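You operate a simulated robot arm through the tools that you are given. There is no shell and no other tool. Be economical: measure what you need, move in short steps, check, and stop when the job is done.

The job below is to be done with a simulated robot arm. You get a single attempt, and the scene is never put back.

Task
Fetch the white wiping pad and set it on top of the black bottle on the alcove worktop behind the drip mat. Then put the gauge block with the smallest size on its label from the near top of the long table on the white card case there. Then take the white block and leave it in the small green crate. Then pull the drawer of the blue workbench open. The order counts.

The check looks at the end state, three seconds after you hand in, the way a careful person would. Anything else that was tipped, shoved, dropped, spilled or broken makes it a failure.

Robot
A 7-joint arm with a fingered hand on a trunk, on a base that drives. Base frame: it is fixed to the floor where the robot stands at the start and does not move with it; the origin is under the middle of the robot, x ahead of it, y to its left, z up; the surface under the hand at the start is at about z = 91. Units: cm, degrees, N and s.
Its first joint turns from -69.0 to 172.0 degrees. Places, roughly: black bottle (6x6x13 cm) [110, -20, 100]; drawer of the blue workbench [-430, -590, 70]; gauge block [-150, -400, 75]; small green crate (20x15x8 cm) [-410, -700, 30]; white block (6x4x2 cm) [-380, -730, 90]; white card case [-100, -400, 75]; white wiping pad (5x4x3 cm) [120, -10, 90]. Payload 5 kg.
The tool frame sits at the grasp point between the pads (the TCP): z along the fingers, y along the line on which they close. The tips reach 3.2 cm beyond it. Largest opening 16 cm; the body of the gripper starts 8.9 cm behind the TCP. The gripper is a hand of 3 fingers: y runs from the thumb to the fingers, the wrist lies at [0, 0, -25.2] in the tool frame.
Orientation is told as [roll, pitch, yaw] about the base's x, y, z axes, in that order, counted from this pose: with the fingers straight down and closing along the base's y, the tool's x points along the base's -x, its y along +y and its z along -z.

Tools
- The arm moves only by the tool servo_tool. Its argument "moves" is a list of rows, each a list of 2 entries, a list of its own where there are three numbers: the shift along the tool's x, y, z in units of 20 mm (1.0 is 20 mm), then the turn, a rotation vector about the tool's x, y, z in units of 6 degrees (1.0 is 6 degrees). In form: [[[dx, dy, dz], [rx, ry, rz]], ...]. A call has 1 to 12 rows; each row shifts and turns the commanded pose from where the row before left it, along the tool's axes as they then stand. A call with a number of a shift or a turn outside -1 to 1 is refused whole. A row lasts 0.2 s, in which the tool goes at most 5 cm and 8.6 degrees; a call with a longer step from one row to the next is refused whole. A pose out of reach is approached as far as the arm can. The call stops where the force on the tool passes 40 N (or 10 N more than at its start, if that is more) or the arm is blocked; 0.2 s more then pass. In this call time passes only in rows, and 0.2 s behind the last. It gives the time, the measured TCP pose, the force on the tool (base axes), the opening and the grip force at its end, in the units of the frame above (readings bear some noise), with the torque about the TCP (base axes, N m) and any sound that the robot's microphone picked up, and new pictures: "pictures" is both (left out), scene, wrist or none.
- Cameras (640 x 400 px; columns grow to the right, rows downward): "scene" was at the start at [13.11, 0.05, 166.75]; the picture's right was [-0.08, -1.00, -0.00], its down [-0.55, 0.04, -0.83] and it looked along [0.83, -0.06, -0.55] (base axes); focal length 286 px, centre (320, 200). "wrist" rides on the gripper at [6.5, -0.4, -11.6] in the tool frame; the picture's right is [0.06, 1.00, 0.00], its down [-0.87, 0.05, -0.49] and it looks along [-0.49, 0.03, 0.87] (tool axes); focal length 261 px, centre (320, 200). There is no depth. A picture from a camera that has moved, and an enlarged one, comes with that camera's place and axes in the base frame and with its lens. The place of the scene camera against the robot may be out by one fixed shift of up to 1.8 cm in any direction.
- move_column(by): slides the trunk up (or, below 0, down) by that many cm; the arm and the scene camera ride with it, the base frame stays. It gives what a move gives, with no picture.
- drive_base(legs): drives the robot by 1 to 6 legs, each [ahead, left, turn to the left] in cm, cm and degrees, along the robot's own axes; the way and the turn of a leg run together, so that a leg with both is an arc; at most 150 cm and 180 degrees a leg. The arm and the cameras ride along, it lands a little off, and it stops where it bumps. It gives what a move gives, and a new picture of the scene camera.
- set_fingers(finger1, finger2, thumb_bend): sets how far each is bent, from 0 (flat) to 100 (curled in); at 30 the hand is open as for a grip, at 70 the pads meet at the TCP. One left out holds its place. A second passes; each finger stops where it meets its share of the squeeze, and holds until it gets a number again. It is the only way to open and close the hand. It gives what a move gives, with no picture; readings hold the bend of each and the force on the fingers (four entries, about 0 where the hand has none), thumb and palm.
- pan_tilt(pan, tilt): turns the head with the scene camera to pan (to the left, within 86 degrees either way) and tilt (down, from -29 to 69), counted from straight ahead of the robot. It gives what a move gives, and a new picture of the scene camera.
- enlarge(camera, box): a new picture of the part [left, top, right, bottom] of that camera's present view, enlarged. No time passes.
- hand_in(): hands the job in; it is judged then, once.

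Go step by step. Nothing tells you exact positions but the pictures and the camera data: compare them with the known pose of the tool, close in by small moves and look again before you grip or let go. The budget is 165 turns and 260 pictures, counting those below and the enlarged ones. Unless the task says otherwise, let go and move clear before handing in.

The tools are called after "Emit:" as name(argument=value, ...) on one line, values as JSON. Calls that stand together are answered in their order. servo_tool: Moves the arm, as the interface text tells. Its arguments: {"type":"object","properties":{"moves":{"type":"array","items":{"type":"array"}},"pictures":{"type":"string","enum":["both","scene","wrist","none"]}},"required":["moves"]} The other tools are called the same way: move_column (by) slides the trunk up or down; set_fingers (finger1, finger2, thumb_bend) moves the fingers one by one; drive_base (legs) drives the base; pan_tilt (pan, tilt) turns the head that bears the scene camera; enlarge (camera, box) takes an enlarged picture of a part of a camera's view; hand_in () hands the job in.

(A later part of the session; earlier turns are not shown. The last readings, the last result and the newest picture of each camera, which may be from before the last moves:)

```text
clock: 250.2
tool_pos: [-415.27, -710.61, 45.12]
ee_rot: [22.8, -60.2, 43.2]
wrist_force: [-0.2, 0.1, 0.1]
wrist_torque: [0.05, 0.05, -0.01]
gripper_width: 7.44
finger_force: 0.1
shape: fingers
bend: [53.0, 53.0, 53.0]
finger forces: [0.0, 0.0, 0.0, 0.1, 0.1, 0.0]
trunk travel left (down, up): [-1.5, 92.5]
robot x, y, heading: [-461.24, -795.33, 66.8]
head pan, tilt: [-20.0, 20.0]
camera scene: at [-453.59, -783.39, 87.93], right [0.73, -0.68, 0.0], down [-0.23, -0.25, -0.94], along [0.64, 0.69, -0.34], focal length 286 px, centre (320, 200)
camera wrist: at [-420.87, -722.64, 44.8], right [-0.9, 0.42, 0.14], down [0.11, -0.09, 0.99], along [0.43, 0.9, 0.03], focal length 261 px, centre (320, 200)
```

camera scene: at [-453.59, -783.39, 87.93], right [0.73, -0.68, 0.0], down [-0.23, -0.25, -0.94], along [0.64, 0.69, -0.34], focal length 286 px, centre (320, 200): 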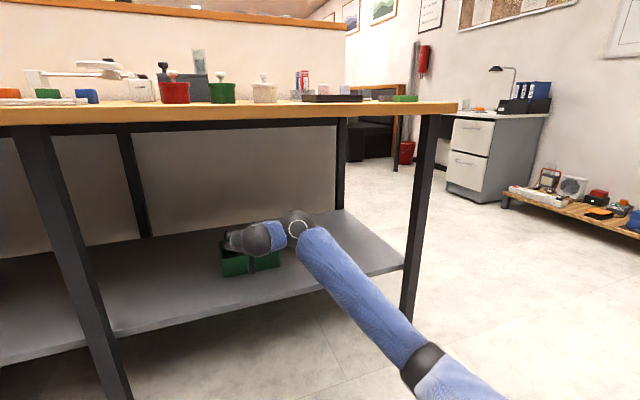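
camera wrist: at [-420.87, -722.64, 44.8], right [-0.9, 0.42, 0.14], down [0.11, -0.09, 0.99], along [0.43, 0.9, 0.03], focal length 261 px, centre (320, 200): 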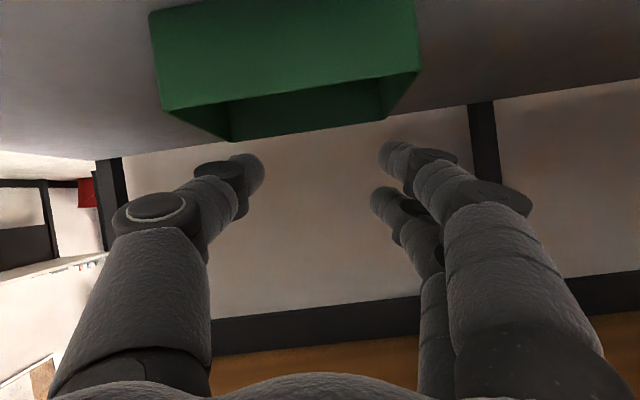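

The elbow has swung low this time. I'll raise the trunk 10 cm (hand still well below the top), then withdraw in small steps.

Emit:
move_column(by=10)

Emit:
servo_tool(moves=[[[0.5, 0.1, -0.92], [0, 0, 0]], [[0.5, 0.1, -0.92], [0, 0, 0]], [[0.5, 0.15, -0.92], [0, 0, 0]], [[0.5, 0.15, -0.92], [0, 0, 0]], [[0, 0, 0], [0, 0, 0]]], pictures="scene")

```text
clock: 251.5
tool_pos: [-415.29, -710.67, 55.12]
ee_rot: [22.9, -60.3, 43.2]
wrist_force: [0.2, 0.0, 0.1]
wrist_torque: [0.02, 0.03, -0.02]
gripper_width: 7.46
finger_force: 0.1
shape: fingers
bend: [53.0, 53.0, 53.0]
finger forces: [0.0, 0.0, 0.0, 0.1, 0.1, 0.0]
trunk travel left (down, up): [-11.5, 82.5]
robot x, y, heading: [-461.33, -795.09, 67.0]
head pan, tilt: [-20.0, 20.0]
```

```text
clock: 252.7
tool_pos: [-419.88, -717.75, 55.28]
ee_rot: [22.8, -60.3, 43.3]
wrist_force: [0.2, -0.4, -0.2]
wrist_torque: [0.01, 0.02, -0.01]
gripper_width: 7.47
finger_force: 0.1
shape: fingers
bend: [53.0, 53.0, 53.0]
finger forces: [0.0, 0.1, 0.0, 0.0, 0.1, 0.0]
trunk travel left (down, up): [-11.5, 82.5]
robot x, y, heading: [-461.22, -795.63, 67.1]
head pan, tilt: [-20.0, 20.0]
camera scene: at [-453.6, -783.39, 97.93], right [0.73, -0.68, 0.0], down [-0.23, -0.25, -0.94], along [0.64, 0.69, -0.34], focal length 286 px, centre (320, 200)
```

scene: 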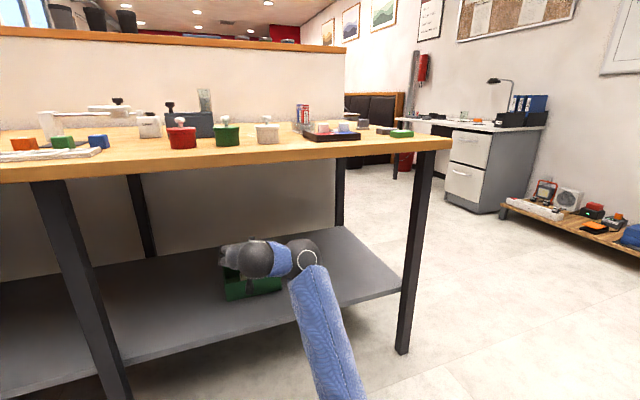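

Emit:
pan_tilt(pan=-20, tilt=50)

```text
clock: 253.7
tool_pos: [-419.92, -717.89, 55.26]
ee_rot: [22.8, -60.3, 43.2]
wrist_force: [-0.1, 0.8, 0.3]
wrist_torque: [-0.01, 0.01, 0.02]
gripper_width: 7.47
finger_force: 0.0
shape: fingers
bend: [53.0, 53.0, 53.0]
finger forces: [0.0, 0.0, 0.0, 0.1, 0.0, 0.0]
trunk travel left (down, up): [-11.5, 82.5]
robot x, y, heading: [-461.1, -795.73, 67.1]
head pan, tilt: [-20.0, 50.0]
camera scene: at [-454.7, -784.57, 93.38], right [0.73, -0.68, 0.0], down [-0.52, -0.56, -0.64], along [0.44, 0.47, -0.77], focal length 286 px, centre (320, 200)
```

scene: 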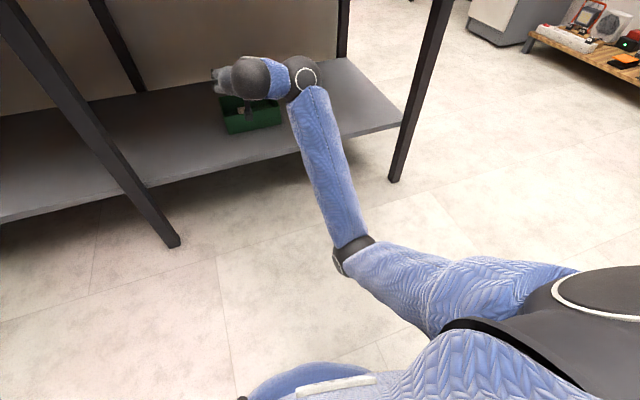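

The elbow is below, clear of things. Un-tilting the hand about the wrist brings it out of the shelf.

Emit:
servo_tool(moves=[[[1, 0, 0], [0, 0.75, 0]], [[1, 0, 0], [0, 0.75, 0]], [[1, 0, 0], [0, 0.75, 0]], [[1, 0, 0], [0, 0.75, 0]], [[1, 0, 0], [0, 0.75, 0]], [[1, 0, 0], [0, 0.75, 0]], [[1, 0, 0], [0, 0.75, 0]], [[0, 0, 0], [0, 0, 0]]], pictures="scene")

```text
clock: 255.0
tool_pos: [-414.73, -724.69, 47.54]
ee_rot: [4.8, -41.4, 55.9]
wrist_force: [0.7, -1.1, 0.0]
wrist_torque: [-0.01, 0.01, 0.01]
gripper_width: 7.5
finger_force: 0.1
shape: fingers
bend: [53.0, 53.0, 53.0]
finger forces: [0.0, 0.1, 0.0, 0.0, 0.0, 0.0]
trunk travel left (down, up): [-11.5, 82.5]
robot x, y, heading: [-461.25, -795.71, 67.0]
head pan, tilt: [-20.0, 50.0]
stopped in row 6: the arm was blocked; the commanded pose is now the measured one
camera scene: at [-454.7, -784.57, 93.37], right [0.73, -0.68, 0.0], down [-0.52, -0.56, -0.64], along [0.44, 0.47, -0.77], focal length 286 px, centre (320, 200)
```

scene: 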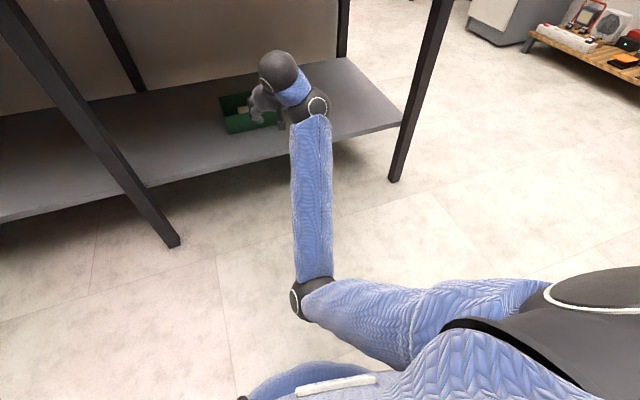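

A wrist limit stops further un-tilting. I'll back the base 6 cm and draw the hand straight back out.

Emit:
drive_base(legs=[[-6, 0, 0]])

Emit:
servo_tool(moves=[[[0.59, -0.15, -0.52], [0, 0, 0]], [[0.59, -0.15, -0.52], [0, 0, 0]], [[0.59, -0.15, -0.52], [0, 0, 0]], [[0.59, -0.15, -0.52], [0, 0, 0]], [[0.59, -0.15, -0.52], [0, 0, 0]], [[0, 0, 0], [0, 0, 0]]], pictures="scene")

```text
clock: 255.9
tool_pos: [-417.07, -730.28, 47.49]
ee_rot: [4.8, -41.4, 55.8]
wrist_force: [-0.8, 0.1, -0.9]
wrist_torque: [-0.03, 0.01, 0.0]
gripper_width: 7.46
finger_force: 0.0
shape: fingers
bend: [53.0, 53.0, 53.0]
finger forces: [0.1, 0.0, 0.1, 0.0, 0.0, 0.1]
trunk travel left (down, up): [-11.5, 82.5]
robot x, y, heading: [-463.45, -800.77, 66.7]
head pan, tilt: [-20.0, 50.0]
camera scene: at [-457.04, -790.08, 93.37], right [0.73, -0.68, 0.0], down [-0.52, -0.56, -0.64], along [0.44, 0.47, -0.77], focal length 286 px, centre (320, 200)
```

scene: 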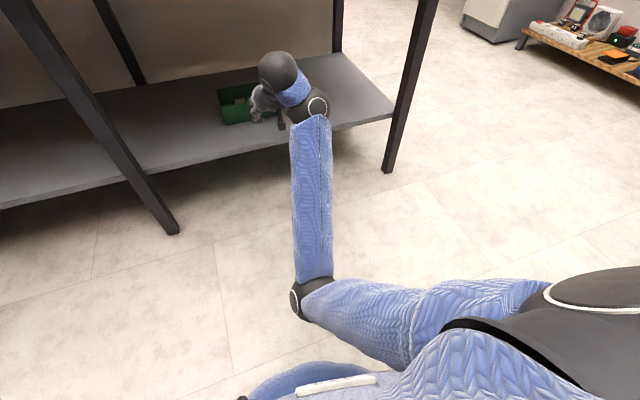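

```text
clock: 257.3
tool_pos: [-419.77, -737.69, 47.38]
ee_rot: [4.7, -41.3, 55.8]
wrist_force: [0.0, 0.0, -0.5]
wrist_torque: [-0.01, 0.02, -0.01]
gripper_width: 7.5
finger_force: 0.1
shape: fingers
bend: [53.0, 53.0, 53.0]
finger forces: [0.0, 0.1, 0.0, 0.0, 0.0, 0.0]
trunk travel left (down, up): [-11.5, 82.5]
robot x, y, heading: [-463.42, -800.96, 66.7]
head pan, tilt: [-20.0, 50.0]
camera scene: at [-457.04, -790.09, 93.37], right [0.73, -0.68, 0.0], down [-0.52, -0.56, -0.64], along [0.44, 0.47, -0.77], focal length 286 px, centre (320, 200)
```

scene: 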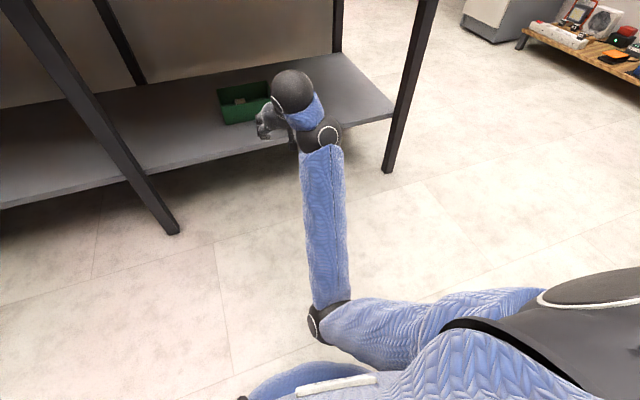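

Hand is outside the table edge and the block is visible in the crate. Raising the trunk for travel.

Emit:
move_column(by=62)

Emit:
pan_tilt(pan=-20, tilt=40)

```text
refused: 62 is not a number from -40 to 40
```

```text
clock: 258.1
tool_pos: [-419.78, -737.72, 47.39]
ee_rot: [4.9, -41.4, 55.8]
wrist_force: [0.2, 0.1, 0.3]
wrist_torque: [-0.04, -0.04, 0.01]
gripper_width: 7.49
finger_force: 0.1
shape: fingers
bend: [53.0, 53.0, 53.0]
finger forces: [0.0, 0.1, 0.0, 0.0, 0.0, 0.0]
trunk travel left (down, up): [-11.5, 82.5]
robot x, y, heading: [-463.73, -800.81, 66.7]
head pan, tilt: [-20.0, 40.0]
camera scene: at [-456.5, -789.51, 94.78], right [0.73, -0.68, 0.0], down [-0.44, -0.47, -0.77], along [0.52, 0.56, -0.64], focal length 286 px, centre (320, 200)
```

scene: 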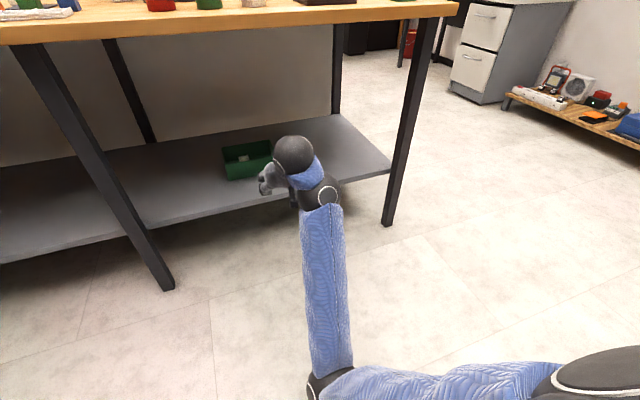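

Emit:
move_column(by=40)

Emit:
move_column(by=20)

Emit:
pan_tilt(pan=-20, tilt=45)

```text
clock: 261.9
tool_pos: [-419.66, -737.66, 87.23]
ee_rot: [4.9, -41.4, 55.8]
wrist_force: [0.0, -0.1, 0.1]
wrist_torque: [-0.03, 0.0, 0.02]
gripper_width: 7.52
finger_force: 0.0
shape: fingers
bend: [53.0, 53.0, 53.0]
finger forces: [0.0, 0.0, 0.0, 0.0, 0.0, 0.1]
trunk travel left (down, up): [-51.5, 42.5]
robot x, y, heading: [-463.53, -801.2, 66.9]
head pan, tilt: [-20.0, 40.0]
```

```text
clock: 264.1
tool_pos: [-419.84, -737.74, 107.3]
ee_rot: [4.8, -41.4, 55.8]
wrist_force: [0.2, -0.1, -0.1]
wrist_torque: [-0.02, -0.01, -0.03]
gripper_width: 7.48
finger_force: 0.0
shape: fingers
bend: [53.0, 53.0, 53.0]
finger forces: [0.1, 0.0, 0.0, 0.0, 0.1, 0.0]
trunk travel left (down, up): [-71.5, 22.5]
robot x, y, heading: [-463.54, -800.81, 67.0]
head pan, tilt: [-20.0, 40.0]
```

```text
clock: 264.7
tool_pos: [-419.77, -737.63, 107.53]
ee_rot: [4.7, -41.4, 55.7]
wrist_force: [0.4, 0.1, 0.7]
wrist_torque: [0.02, 0.02, 0.02]
gripper_width: 7.49
finger_force: 0.1
shape: fingers
bend: [53.0, 53.0, 53.0]
finger forces: [0.0, 0.0, 0.0, 0.0, 0.0, 0.1]
trunk travel left (down, up): [-71.5, 22.5]
robot x, y, heading: [-463.5, -801.04, 67.1]
head pan, tilt: [-20.0, 45.0]
camera scene: at [-456.74, -789.77, 154.07], right [0.73, -0.68, 0.0], down [-0.48, -0.52, -0.71], along [0.48, 0.52, -0.71], focal length 286 px, centre (320, 200)
```

scene: 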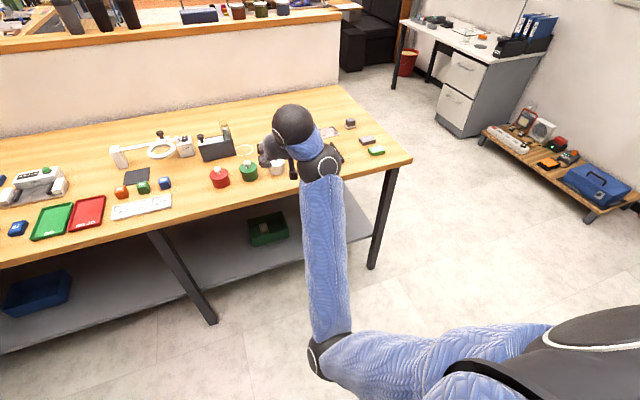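

Block sits in the crate. Next the drawer on the other side; raise more, step forward off the rear bench, and retrace my way round.

Emit:
move_column(by=20)

Emit:
drive_base(legs=[[22, 0, 0], [0, -122, 0]])

Emit:
pan_tilt(pan=0, tilt=45)

```text
clock: 266.9
tool_pos: [-419.74, -737.64, 127.47]
ee_rot: [4.8, -41.3, 55.8]
wrist_force: [0.3, 0.9, 0.5]
wrist_torque: [0.01, 0.0, -0.04]
gripper_width: 7.49
finger_force: 0.1
shape: fingers
bend: [53.0, 53.0, 53.0]
finger forces: [0.0, 0.0, 0.1, 0.1, 0.0, 0.1]
trunk travel left (down, up): [-91.5, 2.5]
robot x, y, heading: [-463.39, -800.87, 66.7]
head pan, tilt: [-20.0, 45.0]
```

```text
clock: 274.3
tool_pos: [-300.28, -763.22, 127.47]
ee_rot: [4.8, -41.5, 57.0]
wrist_force: [0.7, 0.5, -0.2]
wrist_torque: [-0.02, -0.03, -0.02]
gripper_width: 7.49
finger_force: 0.0
shape: fingers
bend: [53.0, 53.0, 53.0]
finger forces: [0.0, 0.1, 0.1, 0.1, 0.0, 0.0]
trunk travel left (down, up): [-91.5, 2.5]
robot x, y, heading: [-342.69, -827.43, 68.0]
head pan, tilt: [-20.0, 45.0]
camera scene: at [-336.13, -816.05, 174.06], right [0.74, -0.67, 0.0], down [-0.47, -0.53, -0.71], along [0.47, 0.53, -0.71], focal length 286 px, centre (320, 200)
```

scene: 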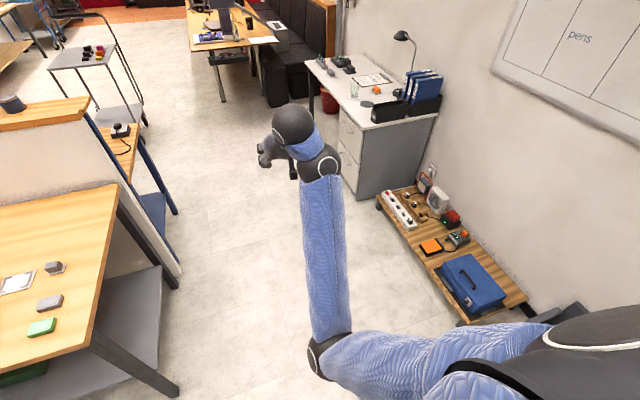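

```text
clock: 275.2
tool_pos: [-300.35, -763.22, 127.46]
ee_rot: [4.8, -41.4, 57.1]
wrist_force: [0.0, -1.0, -0.2]
wrist_torque: [0.01, 0.01, -0.02]
gripper_width: 7.47
finger_force: 0.0
shape: fingers
bend: [53.0, 53.0, 53.0]
finger forces: [0.1, 0.1, 0.1, 0.0, 0.0, 0.1]
trunk travel left (down, up): [-91.5, 2.5]
robot x, y, heading: [-342.71, -827.41, 68.2]
head pan, tilt: [0.0, 45.0]
camera scene: at [-338.57, -814.54, 174.06], right [0.93, -0.38, 0.0], down [-0.27, -0.66, -0.71], along [0.27, 0.66, -0.71], focal length 286 px, centre (320, 200)
```

scene: 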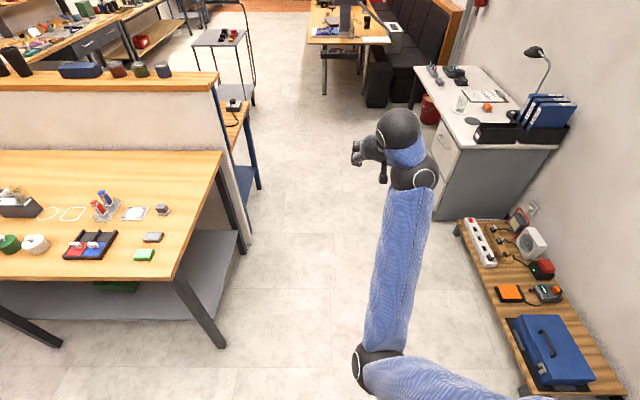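

Emit:
drive_base(legs=[[130, 0, -1], [125, 0, 0]])

Emit:
pan_tilt(pan=25, tilt=50)

```text
clock: 287.5
tool_pos: [-198.33, -531.9, 127.42]
ee_rot: [4.8, -41.4, 55.5]
wrist_force: [-0.3, -0.6, -0.4]
wrist_torque: [0.0, 0.0, 0.04]
gripper_width: 7.51
finger_force: 0.0
shape: fingers
bend: [53.0, 53.0, 53.0]
finger forces: [0.1, 0.0, 0.0, 0.1, 0.1, 0.1]
trunk travel left (down, up): [-91.5, 2.5]
robot x, y, heading: [-242.41, -595.12, 66.6]
head pan, tilt: [0.0, 45.0]
camera scene: at [-237.91, -582.27, 174.06], right [0.92, -0.4, 0.0], down [-0.28, -0.65, -0.71], along [0.28, 0.65, -0.71], focal length 286 px, centre (320, 200)
```

scene: 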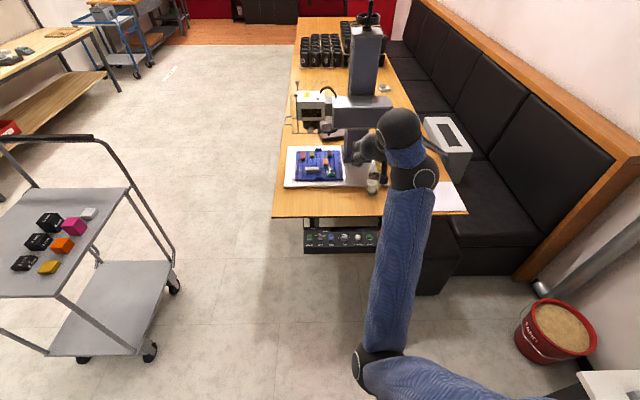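

```text
clock: 288.4
tool_pos: [-198.31, -531.86, 127.39]
ee_rot: [4.8, -41.4, 55.5]
wrist_force: [-0.8, -0.1, 0.1]
wrist_torque: [0.01, -0.01, -0.02]
gripper_width: 7.49
finger_force: 0.0
shape: fingers
bend: [53.0, 53.0, 53.0]
finger forces: [0.0, 0.0, 0.0, 0.1, 0.1, 0.1]
trunk travel left (down, up): [-91.5, 2.5]
robot x, y, heading: [-242.43, -594.83, 66.6]
head pan, tilt: [25.0, 50.0]
camera scene: at [-241.36, -582.08, 173.38], right [1.0, 0.03, 0.0], down [0.02, -0.77, -0.64], along [-0.02, 0.64, -0.77], focal length 286 px, centre (320, 200)
```

scene: 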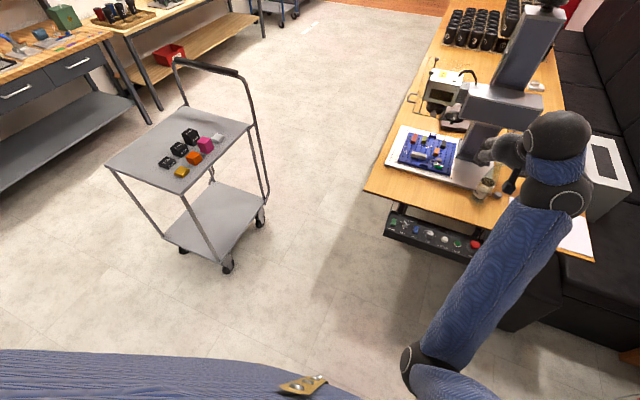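

The cart is actually shorter than I thought: there's a roomy lane between it and the blue bench. I'll turn left here to face the bench side, then retract the hand.

Emit:
drive_base(legs=[[6, 0, 0], [0, 0, 90], [0, 0, 90]])

Emit:
pan_tilt(pan=-40, tilt=40)

```text
clock: 297.0
tool_pos: [-284.52, -652.59, 127.42]
ee_rot: [4.7, -41.4, -125.0]
wrist_force: [-0.5, 0.7, -0.2]
wrist_torque: [0.03, -0.01, -0.03]
gripper_width: 7.5
finger_force: 0.1
shape: fingers
bend: [53.0, 53.0, 53.0]
finger forces: [0.0, 0.0, 0.1, 0.0, 0.1, 0.0]
trunk travel left (down, up): [-91.5, 2.5]
robot x, y, heading: [-240.09, -589.69, -114.0]
head pan, tilt: [25.0, 50.0]
camera scene: at [-242.73, -601.28, 173.37], right [-1.0, -0.02, 0.0], down [-0.01, 0.77, -0.64], along [0.01, -0.64, -0.77], focal length 286 px, centre (320, 200)
```

scene: 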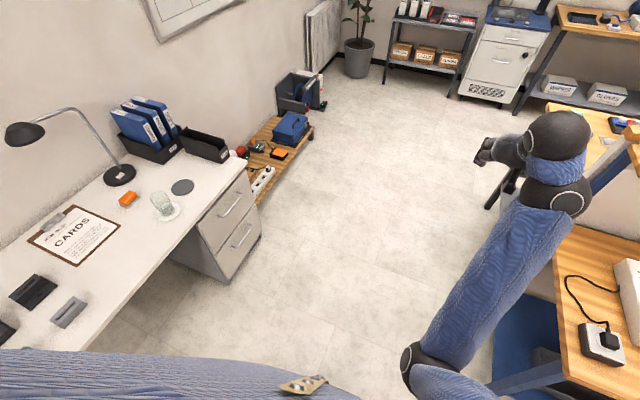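

```text
clock: 298.4
tool_pos: [-284.71, -652.58, 127.44]
ee_rot: [4.7, -41.3, -124.9]
wrist_force: [0.1, -1.0, -0.5]
wrist_torque: [-0.02, 0.01, -0.02]
gripper_width: 7.51
finger_force: 0.1
shape: fingers
bend: [53.0, 53.0, 53.0]
finger forces: [0.0, 0.0, 0.0, 0.1, 0.0, 0.0]
trunk travel left (down, up): [-91.5, 2.5]
robot x, y, heading: [-239.94, -590.1, -113.8]
head pan, tilt: [-40.0, 40.0]
camera scene: at [-250.52, -597.32, 174.79], right [-0.44, 0.9, 0.0], down [0.58, 0.28, -0.77], along [-0.69, -0.34, -0.64], focal length 286 px, centre (320, 200)
```

scene: 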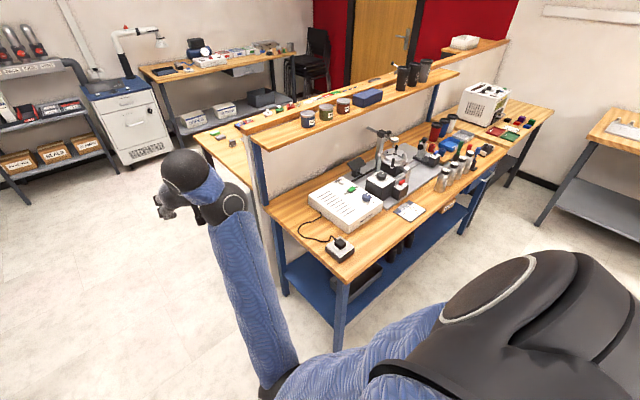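

Emit:
servo_tool(moves=[[[0.6, -0.16, -0.53], [0, 0, 0]], [[0.6, -0.16, -0.53], [0, 0, 0]], [[0.6, -0.16, -0.53], [0, 0, 0]], [[0.6, -0.16, -0.53], [0, 0, 0]], [[0.6, -0.16, -0.53], [0, 0, 0]], [[0.6, -0.16, -0.53], [0, 0, 0]], [[0.6, -0.16, -0.53], [0, 0, 0]], [[0.6, -0.16, -0.53], [0, 0, 0]], [[0.6, -0.16, -0.53], [0, 0, 0]], [[0, 0, 0], [0, 0, 0]]], pictures="scene")

Emit:
enlarge(camera="scene", box=[400, 80, 580, 260])

```text
clock: 300.6
tool_pos: [-281.23, -641.72, 125.28]
ee_rot: [5.0, -41.8, -125.0]
wrist_force: [-0.2, 0.0, 0.9]
wrist_torque: [0.0, -0.05, -0.01]
gripper_width: 7.5
finger_force: 0.1
shape: fingers
bend: [53.0, 53.0, 53.0]
finger forces: [0.1, 0.0, 0.0, 0.0, 0.0, 0.0]
out of reach, approached as far as the arm can: row 5, 6, 7, 8, 9
trunk travel left (down, up): [-91.5, 2.5]
robot x, y, heading: [-239.84, -589.72, -114.0]
head pan, tilt: [-40.0, 40.0]
camera scene: at [-250.49, -597.3, 174.79], right [-0.44, 0.9, 0.0], down [0.58, 0.28, -0.77], along [-0.69, -0.34, -0.64], focal length 286 px, centre (320, 200)
```

scene: 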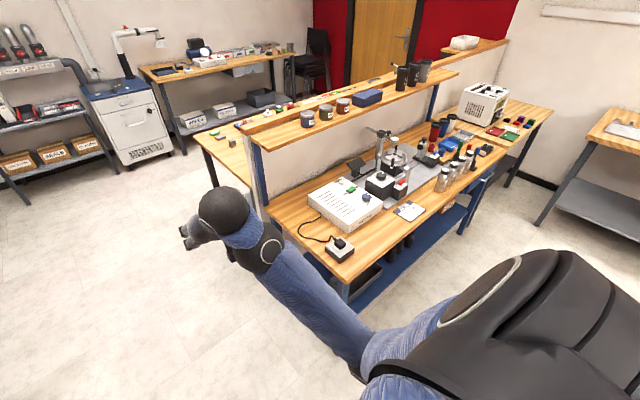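

```text
2.22 times, centred on (490, 170) of scene
camera zoom: at [-250.49, -597.3, 174.79], right [-0.44, 0.9, 0.0], down [0.58, 0.28, -0.77], along [-0.69, -0.34, -0.64], focal length 635 px, centre (-58, 267)
```

zoom: 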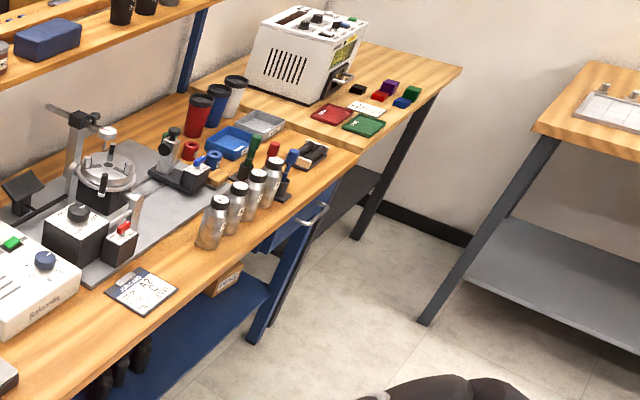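

The drawer handle is a bar at about (-427, -569, 72). Strafing right along the lane to stand in front of it.

Emit:
drive_base(legs=[[0, -90, 0], [0, -84, 1]])

Emit:
pan_tilt(pan=0, tilt=60)

```text
clock: 309.4
tool_pos: [-440.76, -575.92, 125.18]
ee_rot: [5.1, -41.6, -122.1]
wrist_force: [0.0, 0.3, -0.1]
wrist_torque: [0.0, -0.03, 0.02]
gripper_width: 7.47
finger_force: 0.1
shape: fingers
bend: [53.0, 53.0, 53.0]
finger forces: [0.0, 0.0, 0.0, 0.1, 0.1, 0.0]
trunk travel left (down, up): [-91.5, 2.5]
robot x, y, heading: [-402.02, -521.8, -110.9]
head pan, tilt: [-40.0, 40.0]
camera scene: at [-412.25, -530.06, 174.79], right [-0.48, 0.88, 0.0], down [0.56, 0.31, -0.77], along [-0.67, -0.37, -0.64], focal length 286 px, centre (320, 200)
```

scene: 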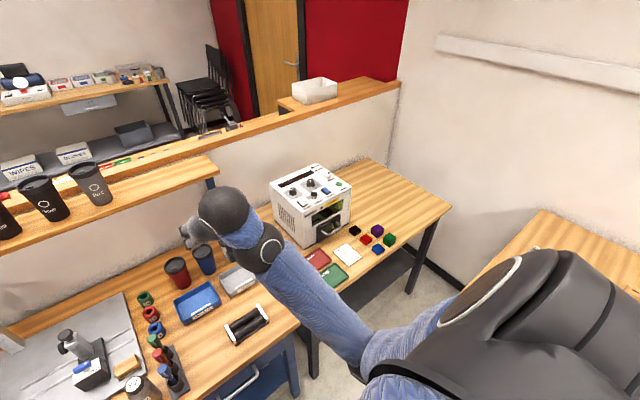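

```text
clock: 310.5
tool_pos: [-440.82, -576.04, 125.17]
ee_rot: [5.0, -41.7, -122.1]
wrist_force: [-0.5, -0.3, 0.5]
wrist_torque: [-0.01, -0.03, 0.06]
gripper_width: 7.49
finger_force: 0.1
shape: fingers
bend: [53.0, 53.0, 53.0]
finger forces: [0.0, 0.1, 0.0, 0.0, 0.0, 0.1]
trunk travel left (down, up): [-91.5, 2.5]
robot x, y, heading: [-402.37, -522.09, -110.8]
head pan, tilt: [0.0, 60.0]
camera scene: at [-407.19, -532.18, 172.12], right [-0.93, 0.36, 0.0], down [0.31, 0.81, -0.5], along [-0.18, -0.47, -0.87], focal length 286 px, centre (320, 200)
```

scene: 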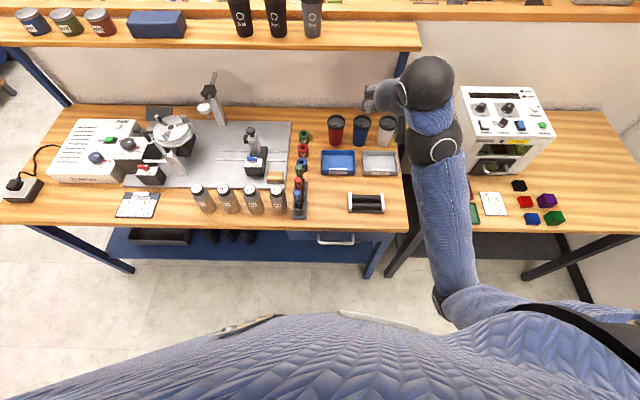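

Handle is ahead. I'll step back and slightly right so a horizontal hand can come at the bar from the front.

Emit:
drive_base(legs=[[-28, -13, -2]])

Emit:
servo_tool(moves=[[[0, 0, 0], [0, -1, 0]], [[0, 0, 0], [0, -1, 0]], [[0, 0, 0], [0, -1, 0]], [[0, 0, 0], [0, -1, 0]], [[0, 0, 0], [0, -1, 0]], [[0, 0, 0], [0, -1, 0]], [[0, 0, 0], [0, -1, 0]], [[0, 0, 0], [0, -1, 0]], [[0, 0, 0], [0, 0, 0]]], pictures="scene")

```text
clock: 312.6
tool_pos: [-444.74, -544.37, 125.27]
ee_rot: [5.0, -41.9, -123.9]
wrist_force: [0.0, 0.2, -0.1]
wrist_torque: [-0.03, 0.0, 0.01]
gripper_width: 7.51
finger_force: 0.0
shape: fingers
bend: [53.0, 53.0, 53.0]
finger forces: [0.0, 0.0, 0.0, 0.0, 0.0, 0.0]
trunk travel left (down, up): [-91.5, 2.5]
robot x, y, heading: [-404.74, -491.7, -112.9]
head pan, tilt: [0.0, 60.0]
camera scene: at [-409.8, -501.5, 172.12], right [-0.92, 0.39, 0.0], down [0.34, 0.8, -0.5], along [-0.19, -0.46, -0.87], focal length 286 px, centre (320, 200)
```

scene: 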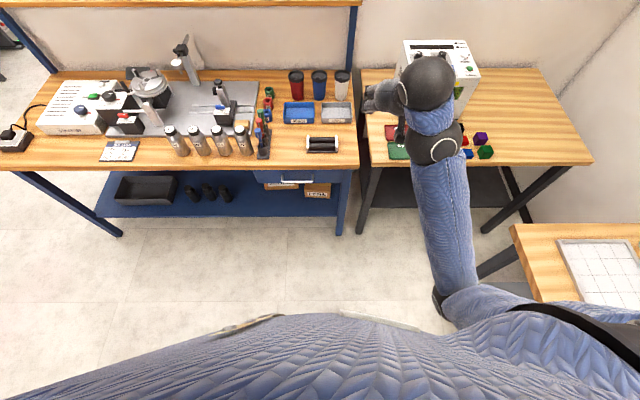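

```text
clock: 314.6
tool_pos: [-444.8, -545.74, 124.82]
ee_rot: [31.3, -82.9, -151.6]
wrist_force: [-0.8, 0.0, -0.2]
wrist_torque: [0.01, 0.0, -0.01]
gripper_width: 7.51
finger_force: 0.0
shape: fingers
bend: [53.0, 53.0, 53.0]
finger forces: [0.0, 0.0, 0.0, 0.0, 0.1, 0.0]
out of reach, approached as far as the arm can: row 2, 3, 8
trunk travel left (down, up): [-91.5, 2.5]
robot x, y, heading: [-404.48, -491.69, -112.7]
head pan, tilt: [0.0, 60.0]
camera scene: at [-409.78, -501.68, 172.11], right [-0.92, 0.39, 0.0], down [0.33, 0.8, -0.5], along [-0.19, -0.46, -0.87], focal length 286 px, centre (320, 200)
```

scene: 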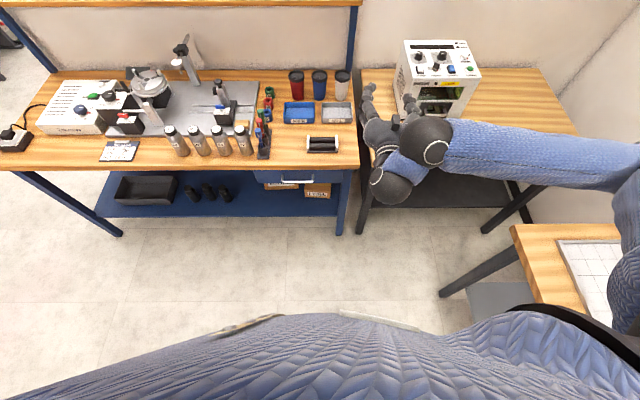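

Emit:
enlarge(camera="scene", box=[230, 130, 370, 230])

Emit:
pan_tilt(pan=-40, tilt=40)

```text
4.00 times, centred on (300, 180) of scene
camera zoom: at [-409.78, -501.68, 172.11], right [-0.92, 0.39, 0.0], down [0.33, 0.8, -0.5], along [-0.19, -0.46, -0.87], focal length 1144 px, centre (400, 280)
```

zoom: 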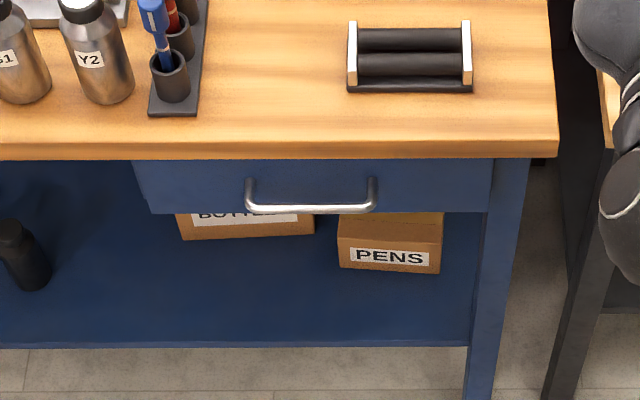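

```text
clock: 315.6
tool_pos: [-444.84, -545.75, 124.94]
ee_rot: [31.4, -82.8, -151.7]
wrist_force: [0.2, -0.5, -0.2]
wrist_torque: [-0.01, 0.0, 0.04]
gripper_width: 7.5
finger_force: 0.1
shape: fingers
bend: [53.0, 53.0, 53.0]
finger forces: [0.0, 0.0, 0.1, 0.0, 0.1, 0.0]
trunk travel left (down, up): [-91.5, 2.5]
robot x, y, heading: [-404.42, -491.57, -112.8]
head pan, tilt: [-40.0, 40.0]
camera scene: at [-414.78, -499.36, 174.78], right [-0.46, 0.89, 0.0], down [0.57, 0.29, -0.77], along [-0.68, -0.35, -0.64], focal length 286 px, centre (320, 200)
```

scene: 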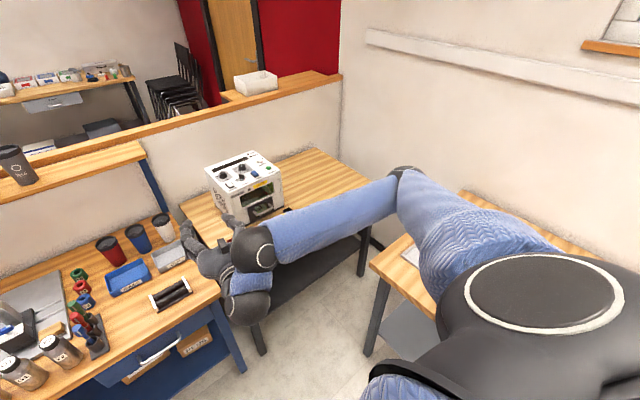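

The bar sticks out slightly past the table-top edge. I'll use a downward-forward hand with fingers behind the bar; first bring the hand back to vertical and turn it so the closing axis is radial.

Emit:
servo_tool(moves=[[[0, 0, 0], [0, 1, 0]], [[0, 0, 0], [0, 1, 0]], [[0, 0, 0], [0, 1, 0]], [[0, 0, 0], [0, 1, 0]], [[0, 0, 0], [0, 1, 0]], [[0, 0, 0], [0, 1, 0]], [[0, 0, 0], [0, 1, 0]], [[0, 0, 0], [0, 1, 0]], [[0, 0, 0], [0, 1, 0]], [[0, 0, 0], [0, 1, 0]], [[0, 0, 0], [0, 1, 0]], [[0, 0, 0], [0, 1, 0]]], pictures="none")

Emit:
servo_tool(moves=[[[0, 0, 0], [0, 1, 0]], [[0, 0, 0], [0, 0.8, 0]], [[0, 0, 0], [0, 0, 0]], [[0, 0, 0], [0, 0, 0]]], pictures="scene")

```text
clock: 318.2
tool_pos: [-444.26, -546.47, 124.75]
ee_rot: [5.3, -40.5, -122.7]
wrist_force: [0.7, 0.4, 0.0]
wrist_torque: [0.0, 0.0, 0.01]
gripper_width: 7.5
finger_force: 0.1
shape: fingers
bend: [53.0, 53.0, 53.0]
finger forces: [0.1, 0.0, 0.0, 0.1, 0.0, 0.1]
out of reach, approached as far as the arm can: row 8, 9, 10, 11, 12
trunk travel left (down, up): [-91.5, 2.5]
robot x, y, heading: [-404.31, -491.54, -112.8]
head pan, tilt: [-40.0, 40.0]
```

```text
clock: 319.2
tool_pos: [-444.93, -545.85, 121.42]
ee_rot: [5.2, -35.9, -122.0]
wrist_force: [-0.5, -0.2, 0.1]
wrist_torque: [-0.02, 0.0, -0.01]
gripper_width: 7.52
finger_force: 0.0
shape: fingers
bend: [53.0, 53.0, 53.0]
finger forces: [0.0, 0.0, 0.0, 0.1, 0.0, 0.0]
out of reach, approached as far as the arm can: row 1, 2
trunk travel left (down, up): [-91.5, 2.5]
robot x, y, heading: [-404.6, -491.59, -112.8]
head pan, tilt: [-40.0, 40.0]
camera scene: at [-414.62, -499.43, 174.8], right [-0.46, 0.89, 0.0], down [0.57, 0.29, -0.77], along [-0.68, -0.35, -0.64], focal length 286 px, centre (320, 200)
```

scene: 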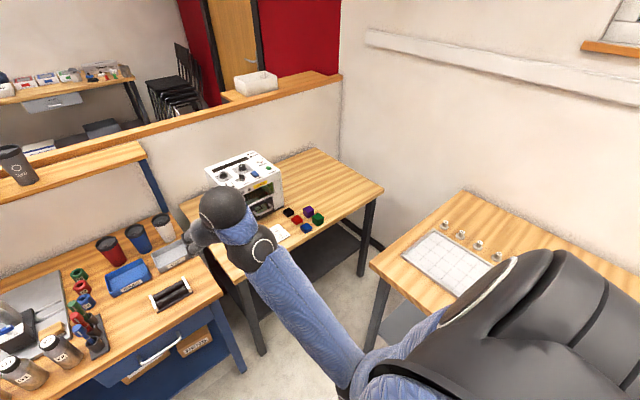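

Emit:
servo_tool(moves=[[[0, 0, 0], [0, 0, 1]], [[0, 0, 0], [0, 0, 1]], [[0, 0, 0], [0, 0, 1]], [[0, 0, 0], [0, 0, 1]], [[0, 0, 0], [0, 0, 1]], [[0, 0, 0], [0, 0, 1]], [[0, 0, 0], [0, 0, 1]], [[0, 0, 0], [0, 0, 1]], [[0, 0, 0], [0, 0, 1]], [[0, 0, 0], [0, 0, 1]], [[0, 0, 0], [0, 0, 1]], [[0, 0, 0], [0, 0, 1]]], pictures="none")

Emit:
servo_tool(moves=[[[0, 0, 0], [0, 0, 1]], [[0, 0, 0], [0, 0, 1]], [[0, 0, 0], [0, 0, 1]], [[0, 0, 0], [0, 0, 0]], [[0, 0, 0], [0, 0, 0]]], pictures="both")

```text
clock: 321.9
tool_pos: [-445.14, -545.79, 121.5]
ee_rot: [35.2, -9.8, 170.4]
wrist_force: [0.5, 0.5, 0.8]
wrist_torque: [-0.03, 0.01, 0.0]
gripper_width: 7.52
finger_force: 0.1
shape: fingers
bend: [53.0, 53.0, 53.0]
finger forces: [0.1, 0.1, 0.0, 0.0, 0.1, 0.0]
out of reach, approached as far as the arm can: row 1
trunk travel left (down, up): [-91.5, 2.5]
robot x, y, heading: [-404.6, -491.79, -112.7]
head pan, tilt: [-40.0, 40.0]
```

```text
clock: 323.1
tool_pos: [-445.25, -545.7, 121.39]
ee_rot: [36.2, 0.7, 155.9]
wrist_force: [0.2, -0.3, 0.4]
wrist_torque: [-0.02, 0.04, -0.03]
gripper_width: 7.52
finger_force: 0.2
shape: fingers
bend: [53.0, 53.0, 53.0]
finger forces: [0.0, 0.0, 0.1, 0.0, 0.0, 0.0]
trunk travel left (down, up): [-91.5, 2.5]
robot x, y, heading: [-404.42, -491.78, -112.9]
head pan, tilt: [-40.0, 40.0]
camera scene: at [-414.76, -499.36, 174.79], right [-0.46, 0.89, 0.0], down [0.57, 0.29, -0.77], along [-0.68, -0.35, -0.64], focal length 286 px, centre (320, 200)
camera wrist: at [-436.39, -541.72, 130.78], right [-0.28, -0.76, 0.59], down [-0.7, 0.58, 0.42], along [-0.66, -0.29, -0.69], focal length 261 px, centre (320, 200)
```

scene: 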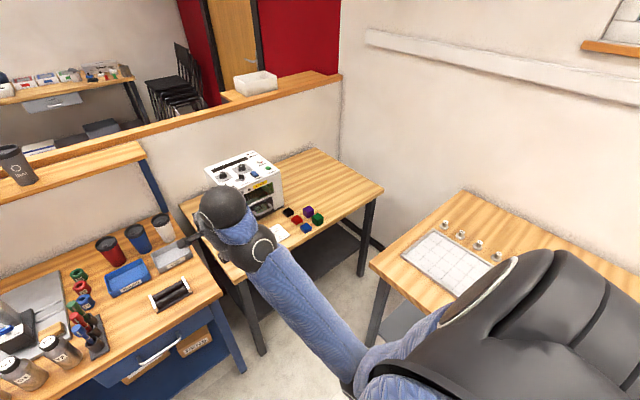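
wrist: 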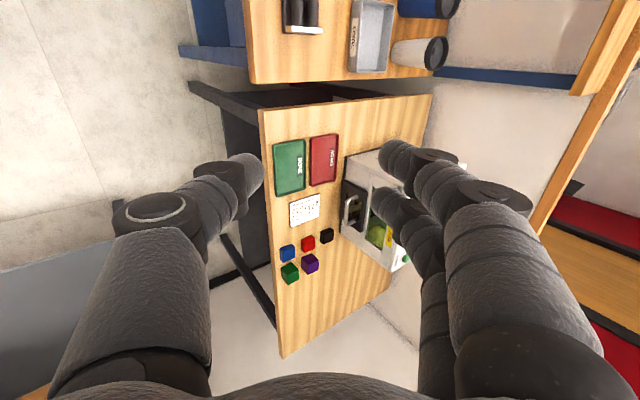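

Orientation is right: fingers outward/up, thumb toward me. Shifting the hand left in front of the handle, then lowering the trunk.

Emit:
servo_tool(moves=[[[1, 0, 0], [0, 0, 0]], [[1, 0, 0], [0, 0, 0]], [[1, 0, 0], [0, 0, 0]], [[1, 0, 0], [0, 0, 0]], [[1, 0, 0], [0, 0, 0]], [[1, 0, 0], [0, 0, 0]], [[1, 0, 0], [0, 0, 0]], [[1, 0, 0], [0, 0, 0]], [[1, 0, 0], [0, 0, 0]], [[1, 0, 0], [0, 0, 0]], [[1, 0, 0], [0, 0, 0]], [[1, 0, 0], [0, 0, 0]]], pictures="none")

Emit:
pan_tilt(pan=0, tilt=50)

```text
clock: 325.6
tool_pos: [-425.75, -554.15, 118.39]
ee_rot: [36.2, 0.6, 155.9]
wrist_force: [0.6, -0.4, 0.2]
wrist_torque: [0.04, 0.02, 0.02]
gripper_width: 7.53
finger_force: 0.0
shape: fingers
bend: [53.0, 53.0, 53.0]
finger forces: [0.0, 0.0, 0.1, 0.0, 0.1, 0.0]
out of reach, approached as far as the arm can: row 3, 6, 8, 10, 12
trunk travel left (down, up): [-91.5, 2.5]
robot x, y, heading: [-404.49, -491.7, -112.9]
head pan, tilt: [-40.0, 40.0]
```

```text
clock: 326.7
tool_pos: [-425.7, -554.14, 118.37]
ee_rot: [36.2, 0.6, 155.8]
wrist_force: [0.2, 0.3, -0.1]
wrist_torque: [0.01, 0.02, 0.03]
gripper_width: 7.5
finger_force: 0.1
shape: fingers
bend: [53.0, 53.0, 53.0]
finger forces: [0.0, 0.0, 0.0, 0.1, 0.0, 0.0]
trunk travel left (down, up): [-91.5, 2.5]
robot x, y, heading: [-404.39, -491.61, -112.7]
head pan, tilt: [0.0, 50.0]
camera scene: at [-410.2, -502.57, 173.37], right [-0.92, 0.39, 0.0], down [0.3, 0.71, -0.64], along [-0.25, -0.59, -0.77], focal length 286 px, centre (320, 200)
```

scene: 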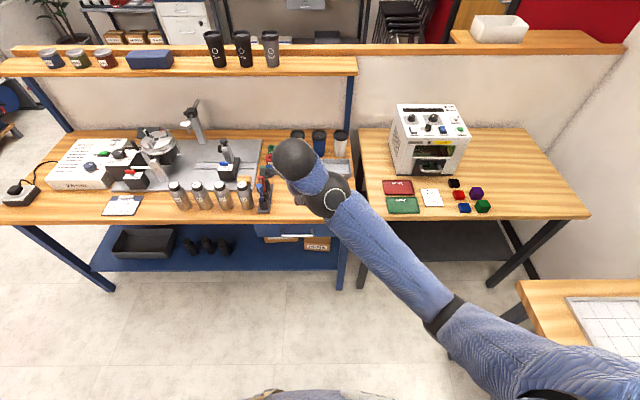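

Emit:
move_column(by=-36)

Emit:
servo_tool(moves=[[[0.5, 0, 0], [0, 0, 0]], [[0.5, 0, 0], [0, 0, 0]], [[0.5, 0, 0], [0, 0, 0]], [[0.5, 0, 0], [0, 0, 0]], [[0.5, 0, 0], [0, 0, 0]], [[0, 0, 0], [0, 0, 0]]])

```text
clock: 330.2
tool_pos: [-425.73, -554.0, 82.4]
ee_rot: [36.2, 0.7, 155.8]
wrist_force: [0.0, 0.7, 0.9]
wrist_torque: [0.02, 0.03, -0.01]
gripper_width: 7.54
finger_force: 0.1
shape: fingers
bend: [53.0, 53.0, 53.0]
finger forces: [0.0, 0.1, 0.0, 0.1, 0.0, 0.0]
trunk travel left (down, up): [-55.5, 38.5]
robot x, y, heading: [-404.56, -491.82, -112.7]
head pan, tilt: [0.0, 50.0]
```

```text
clock: 331.6
tool_pos: [-421.6, -555.8, 81.88]
ee_rot: [36.3, 0.6, 155.8]
wrist_force: [0.1, 0.2, 0.4]
wrist_torque: [0.01, 0.03, -0.02]
gripper_width: 7.54
finger_force: 0.0
shape: fingers
bend: [53.0, 53.0, 53.0]
finger forces: [0.0, 0.0, 0.1, 0.1, 0.0, 0.0]
out of reach, approached as far as the arm can: row 3
trunk travel left (down, up): [-55.5, 38.5]
robot x, y, heading: [-403.98, -491.39, -112.8]
head pan, tilt: [0.0, 50.0]
camera scene: at [-410.17, -502.57, 137.37], right [-0.92, 0.39, 0.0], down [0.3, 0.71, -0.64], along [-0.25, -0.59, -0.77], focal length 286 px, centre (320, 200)
camera wrist: at [-412.89, -551.92, 91.25], right [-0.28, -0.76, 0.59], down [-0.7, 0.58, 0.42], along [-0.66, -0.29, -0.69], focal length 261 px, centre (320, 200)
```

scene: 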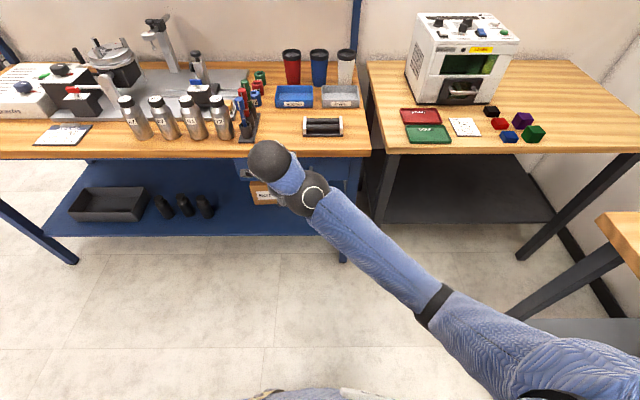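
wrist: 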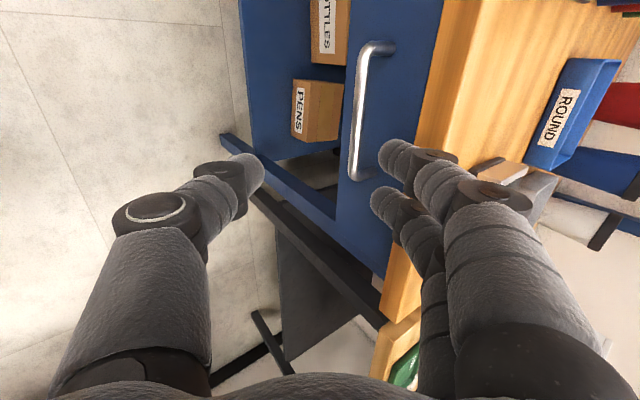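

Clear view of the bar: it's about 15.6 cm ahead along the fingers. A flatter hand will fit better between bar and table edge; tilting another ~32° and narrowing the opening.

Emit:
servo_tool(moves=[[[0, 0, 0], [-1, 0, 0]], [[0, 0, 0], [-1, 0, 0]], [[0, 0, 0], [-1, 0, 0]], [[0, 0, 0], [-1, 0, 0]], [[0, 0, 0], [-1, 0, 0]], [[0, 0, 0], [-0.4, 0, 0]], [[0, 0, 0], [0, 0, 0]], [[0, 0, 0], [0, 0, 0]]])

```text
clock: 333.4
tool_pos: [-421.73, -556.09, 81.98]
ee_rot: [68.7, 0.7, 155.8]
wrist_force: [0.5, -0.5, 0.8]
wrist_torque: [0.03, -0.04, -0.02]
gripper_width: 7.53
finger_force: 0.1
shape: fingers
bend: [53.0, 53.0, 53.0]
finger forces: [0.0, 0.0, 0.0, 0.0, 0.0, 0.0]
trunk travel left (down, up): [-55.5, 38.5]
robot x, y, heading: [-404.36, -491.31, -112.5]
head pan, tilt: [0.0, 50.0]
camera scene: at [-410.18, -502.57, 137.37], right [-0.92, 0.39, 0.0], down [0.3, 0.71, -0.64], along [-0.25, -0.59, -0.77], focal length 286 px, centre (320, 200)
camera wrist: at [-411.34, -548.58, 86.07], right [-0.1, -0.35, 0.93], down [-0.62, 0.76, 0.22], along [-0.78, -0.55, -0.3], focal length 261 px, centre (320, 200)
```

scene: 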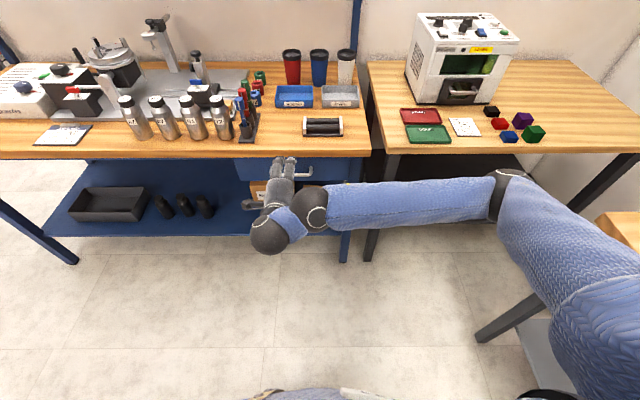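
wrist: 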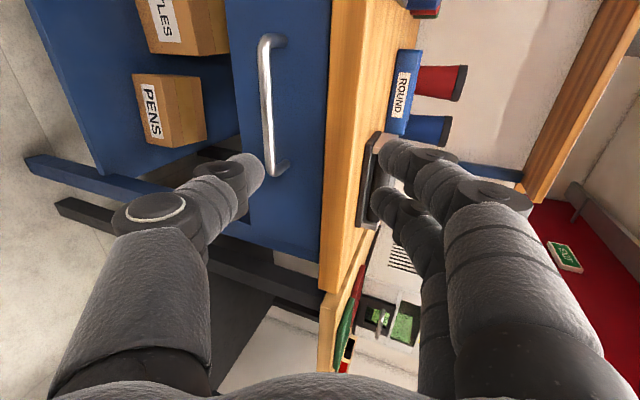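

Emit:
set_fingers(finger1=57, finger2=57, thumb_bend=57)

Emit:
servo_tool(moves=[[[0.1, -0.7, 0.5], [0, 0, 0]], [[0.1, -0.7, 0.5], [0, 0, 0]], [[0.05, -0.7, 0.7], [0, 0, 0]], [[0, -0.7, 0.7], [0, 0, 0]], [[0, 0, 0.8], [0, 0, 0]], [[0, 0, 0.8], [0, 0, 0]], [[0, 0, 0], [0, 0, 0]], [[0, 0, 0], [0, 0, 0]]])

```text
clock: 334.4
tool_pos: [-421.69, -556.02, 82.01]
ee_rot: [68.6, 0.7, 155.8]
wrist_force: [0.1, -0.4, 0.1]
wrist_torque: [-0.02, 0.0, -0.02]
gripper_width: 6.37
finger_force: 0.1
shape: fingers
bend: [56.0, 56.0, 56.0]
finger forces: [0.0, 0.1, 0.0, 0.1, 0.1, 0.0]
trunk travel left (down, up): [-55.5, 38.5]
robot x, y, heading: [-404.47, -491.02, -112.6]
head pan, tilt: [0.0, 50.0]
```

```text
clock: 336.2
tool_pos: [-423.41, -561.19, 73.81]
ee_rot: [68.5, 0.7, 155.8]
wrist_force: [0.6, -0.3, -0.7]
wrist_torque: [-0.02, -0.01, 0.01]
gripper_width: 6.38
finger_force: 0.0
shape: fingers
bend: [56.0, 56.0, 56.0]
finger forces: [0.0, 0.0, 0.1, 0.1, 0.1, 0.1]
trunk travel left (down, up): [-55.5, 38.5]
robot x, y, heading: [-404.67, -491.45, -112.8]
head pan, tilt: [0.0, 50.0]
camera scene: at [-410.18, -502.58, 137.37], right [-0.92, 0.39, 0.0], down [0.3, 0.71, -0.64], along [-0.25, -0.59, -0.77], focal length 286 px, centre (320, 200)
camera wrist: at [-413.0, -553.8, 77.96], right [-0.1, -0.35, 0.93], down [-0.62, 0.76, 0.22], along [-0.78, -0.55, -0.3], focal length 261 px, centre (320, 200)
```

scene: 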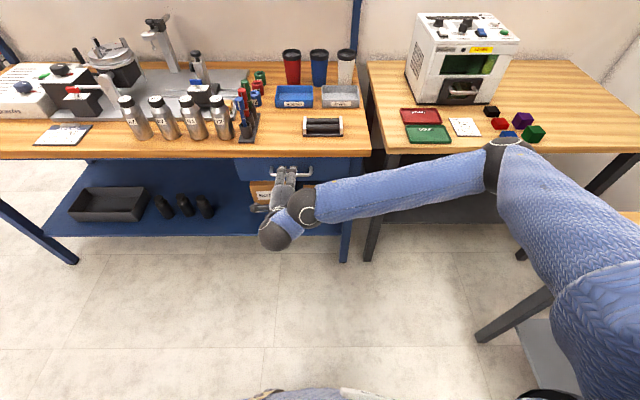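
wrist: 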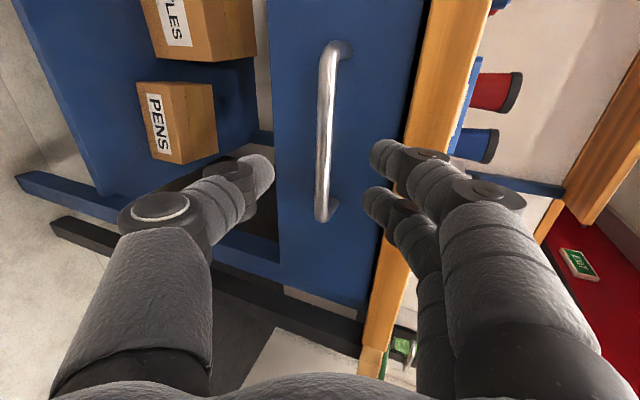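

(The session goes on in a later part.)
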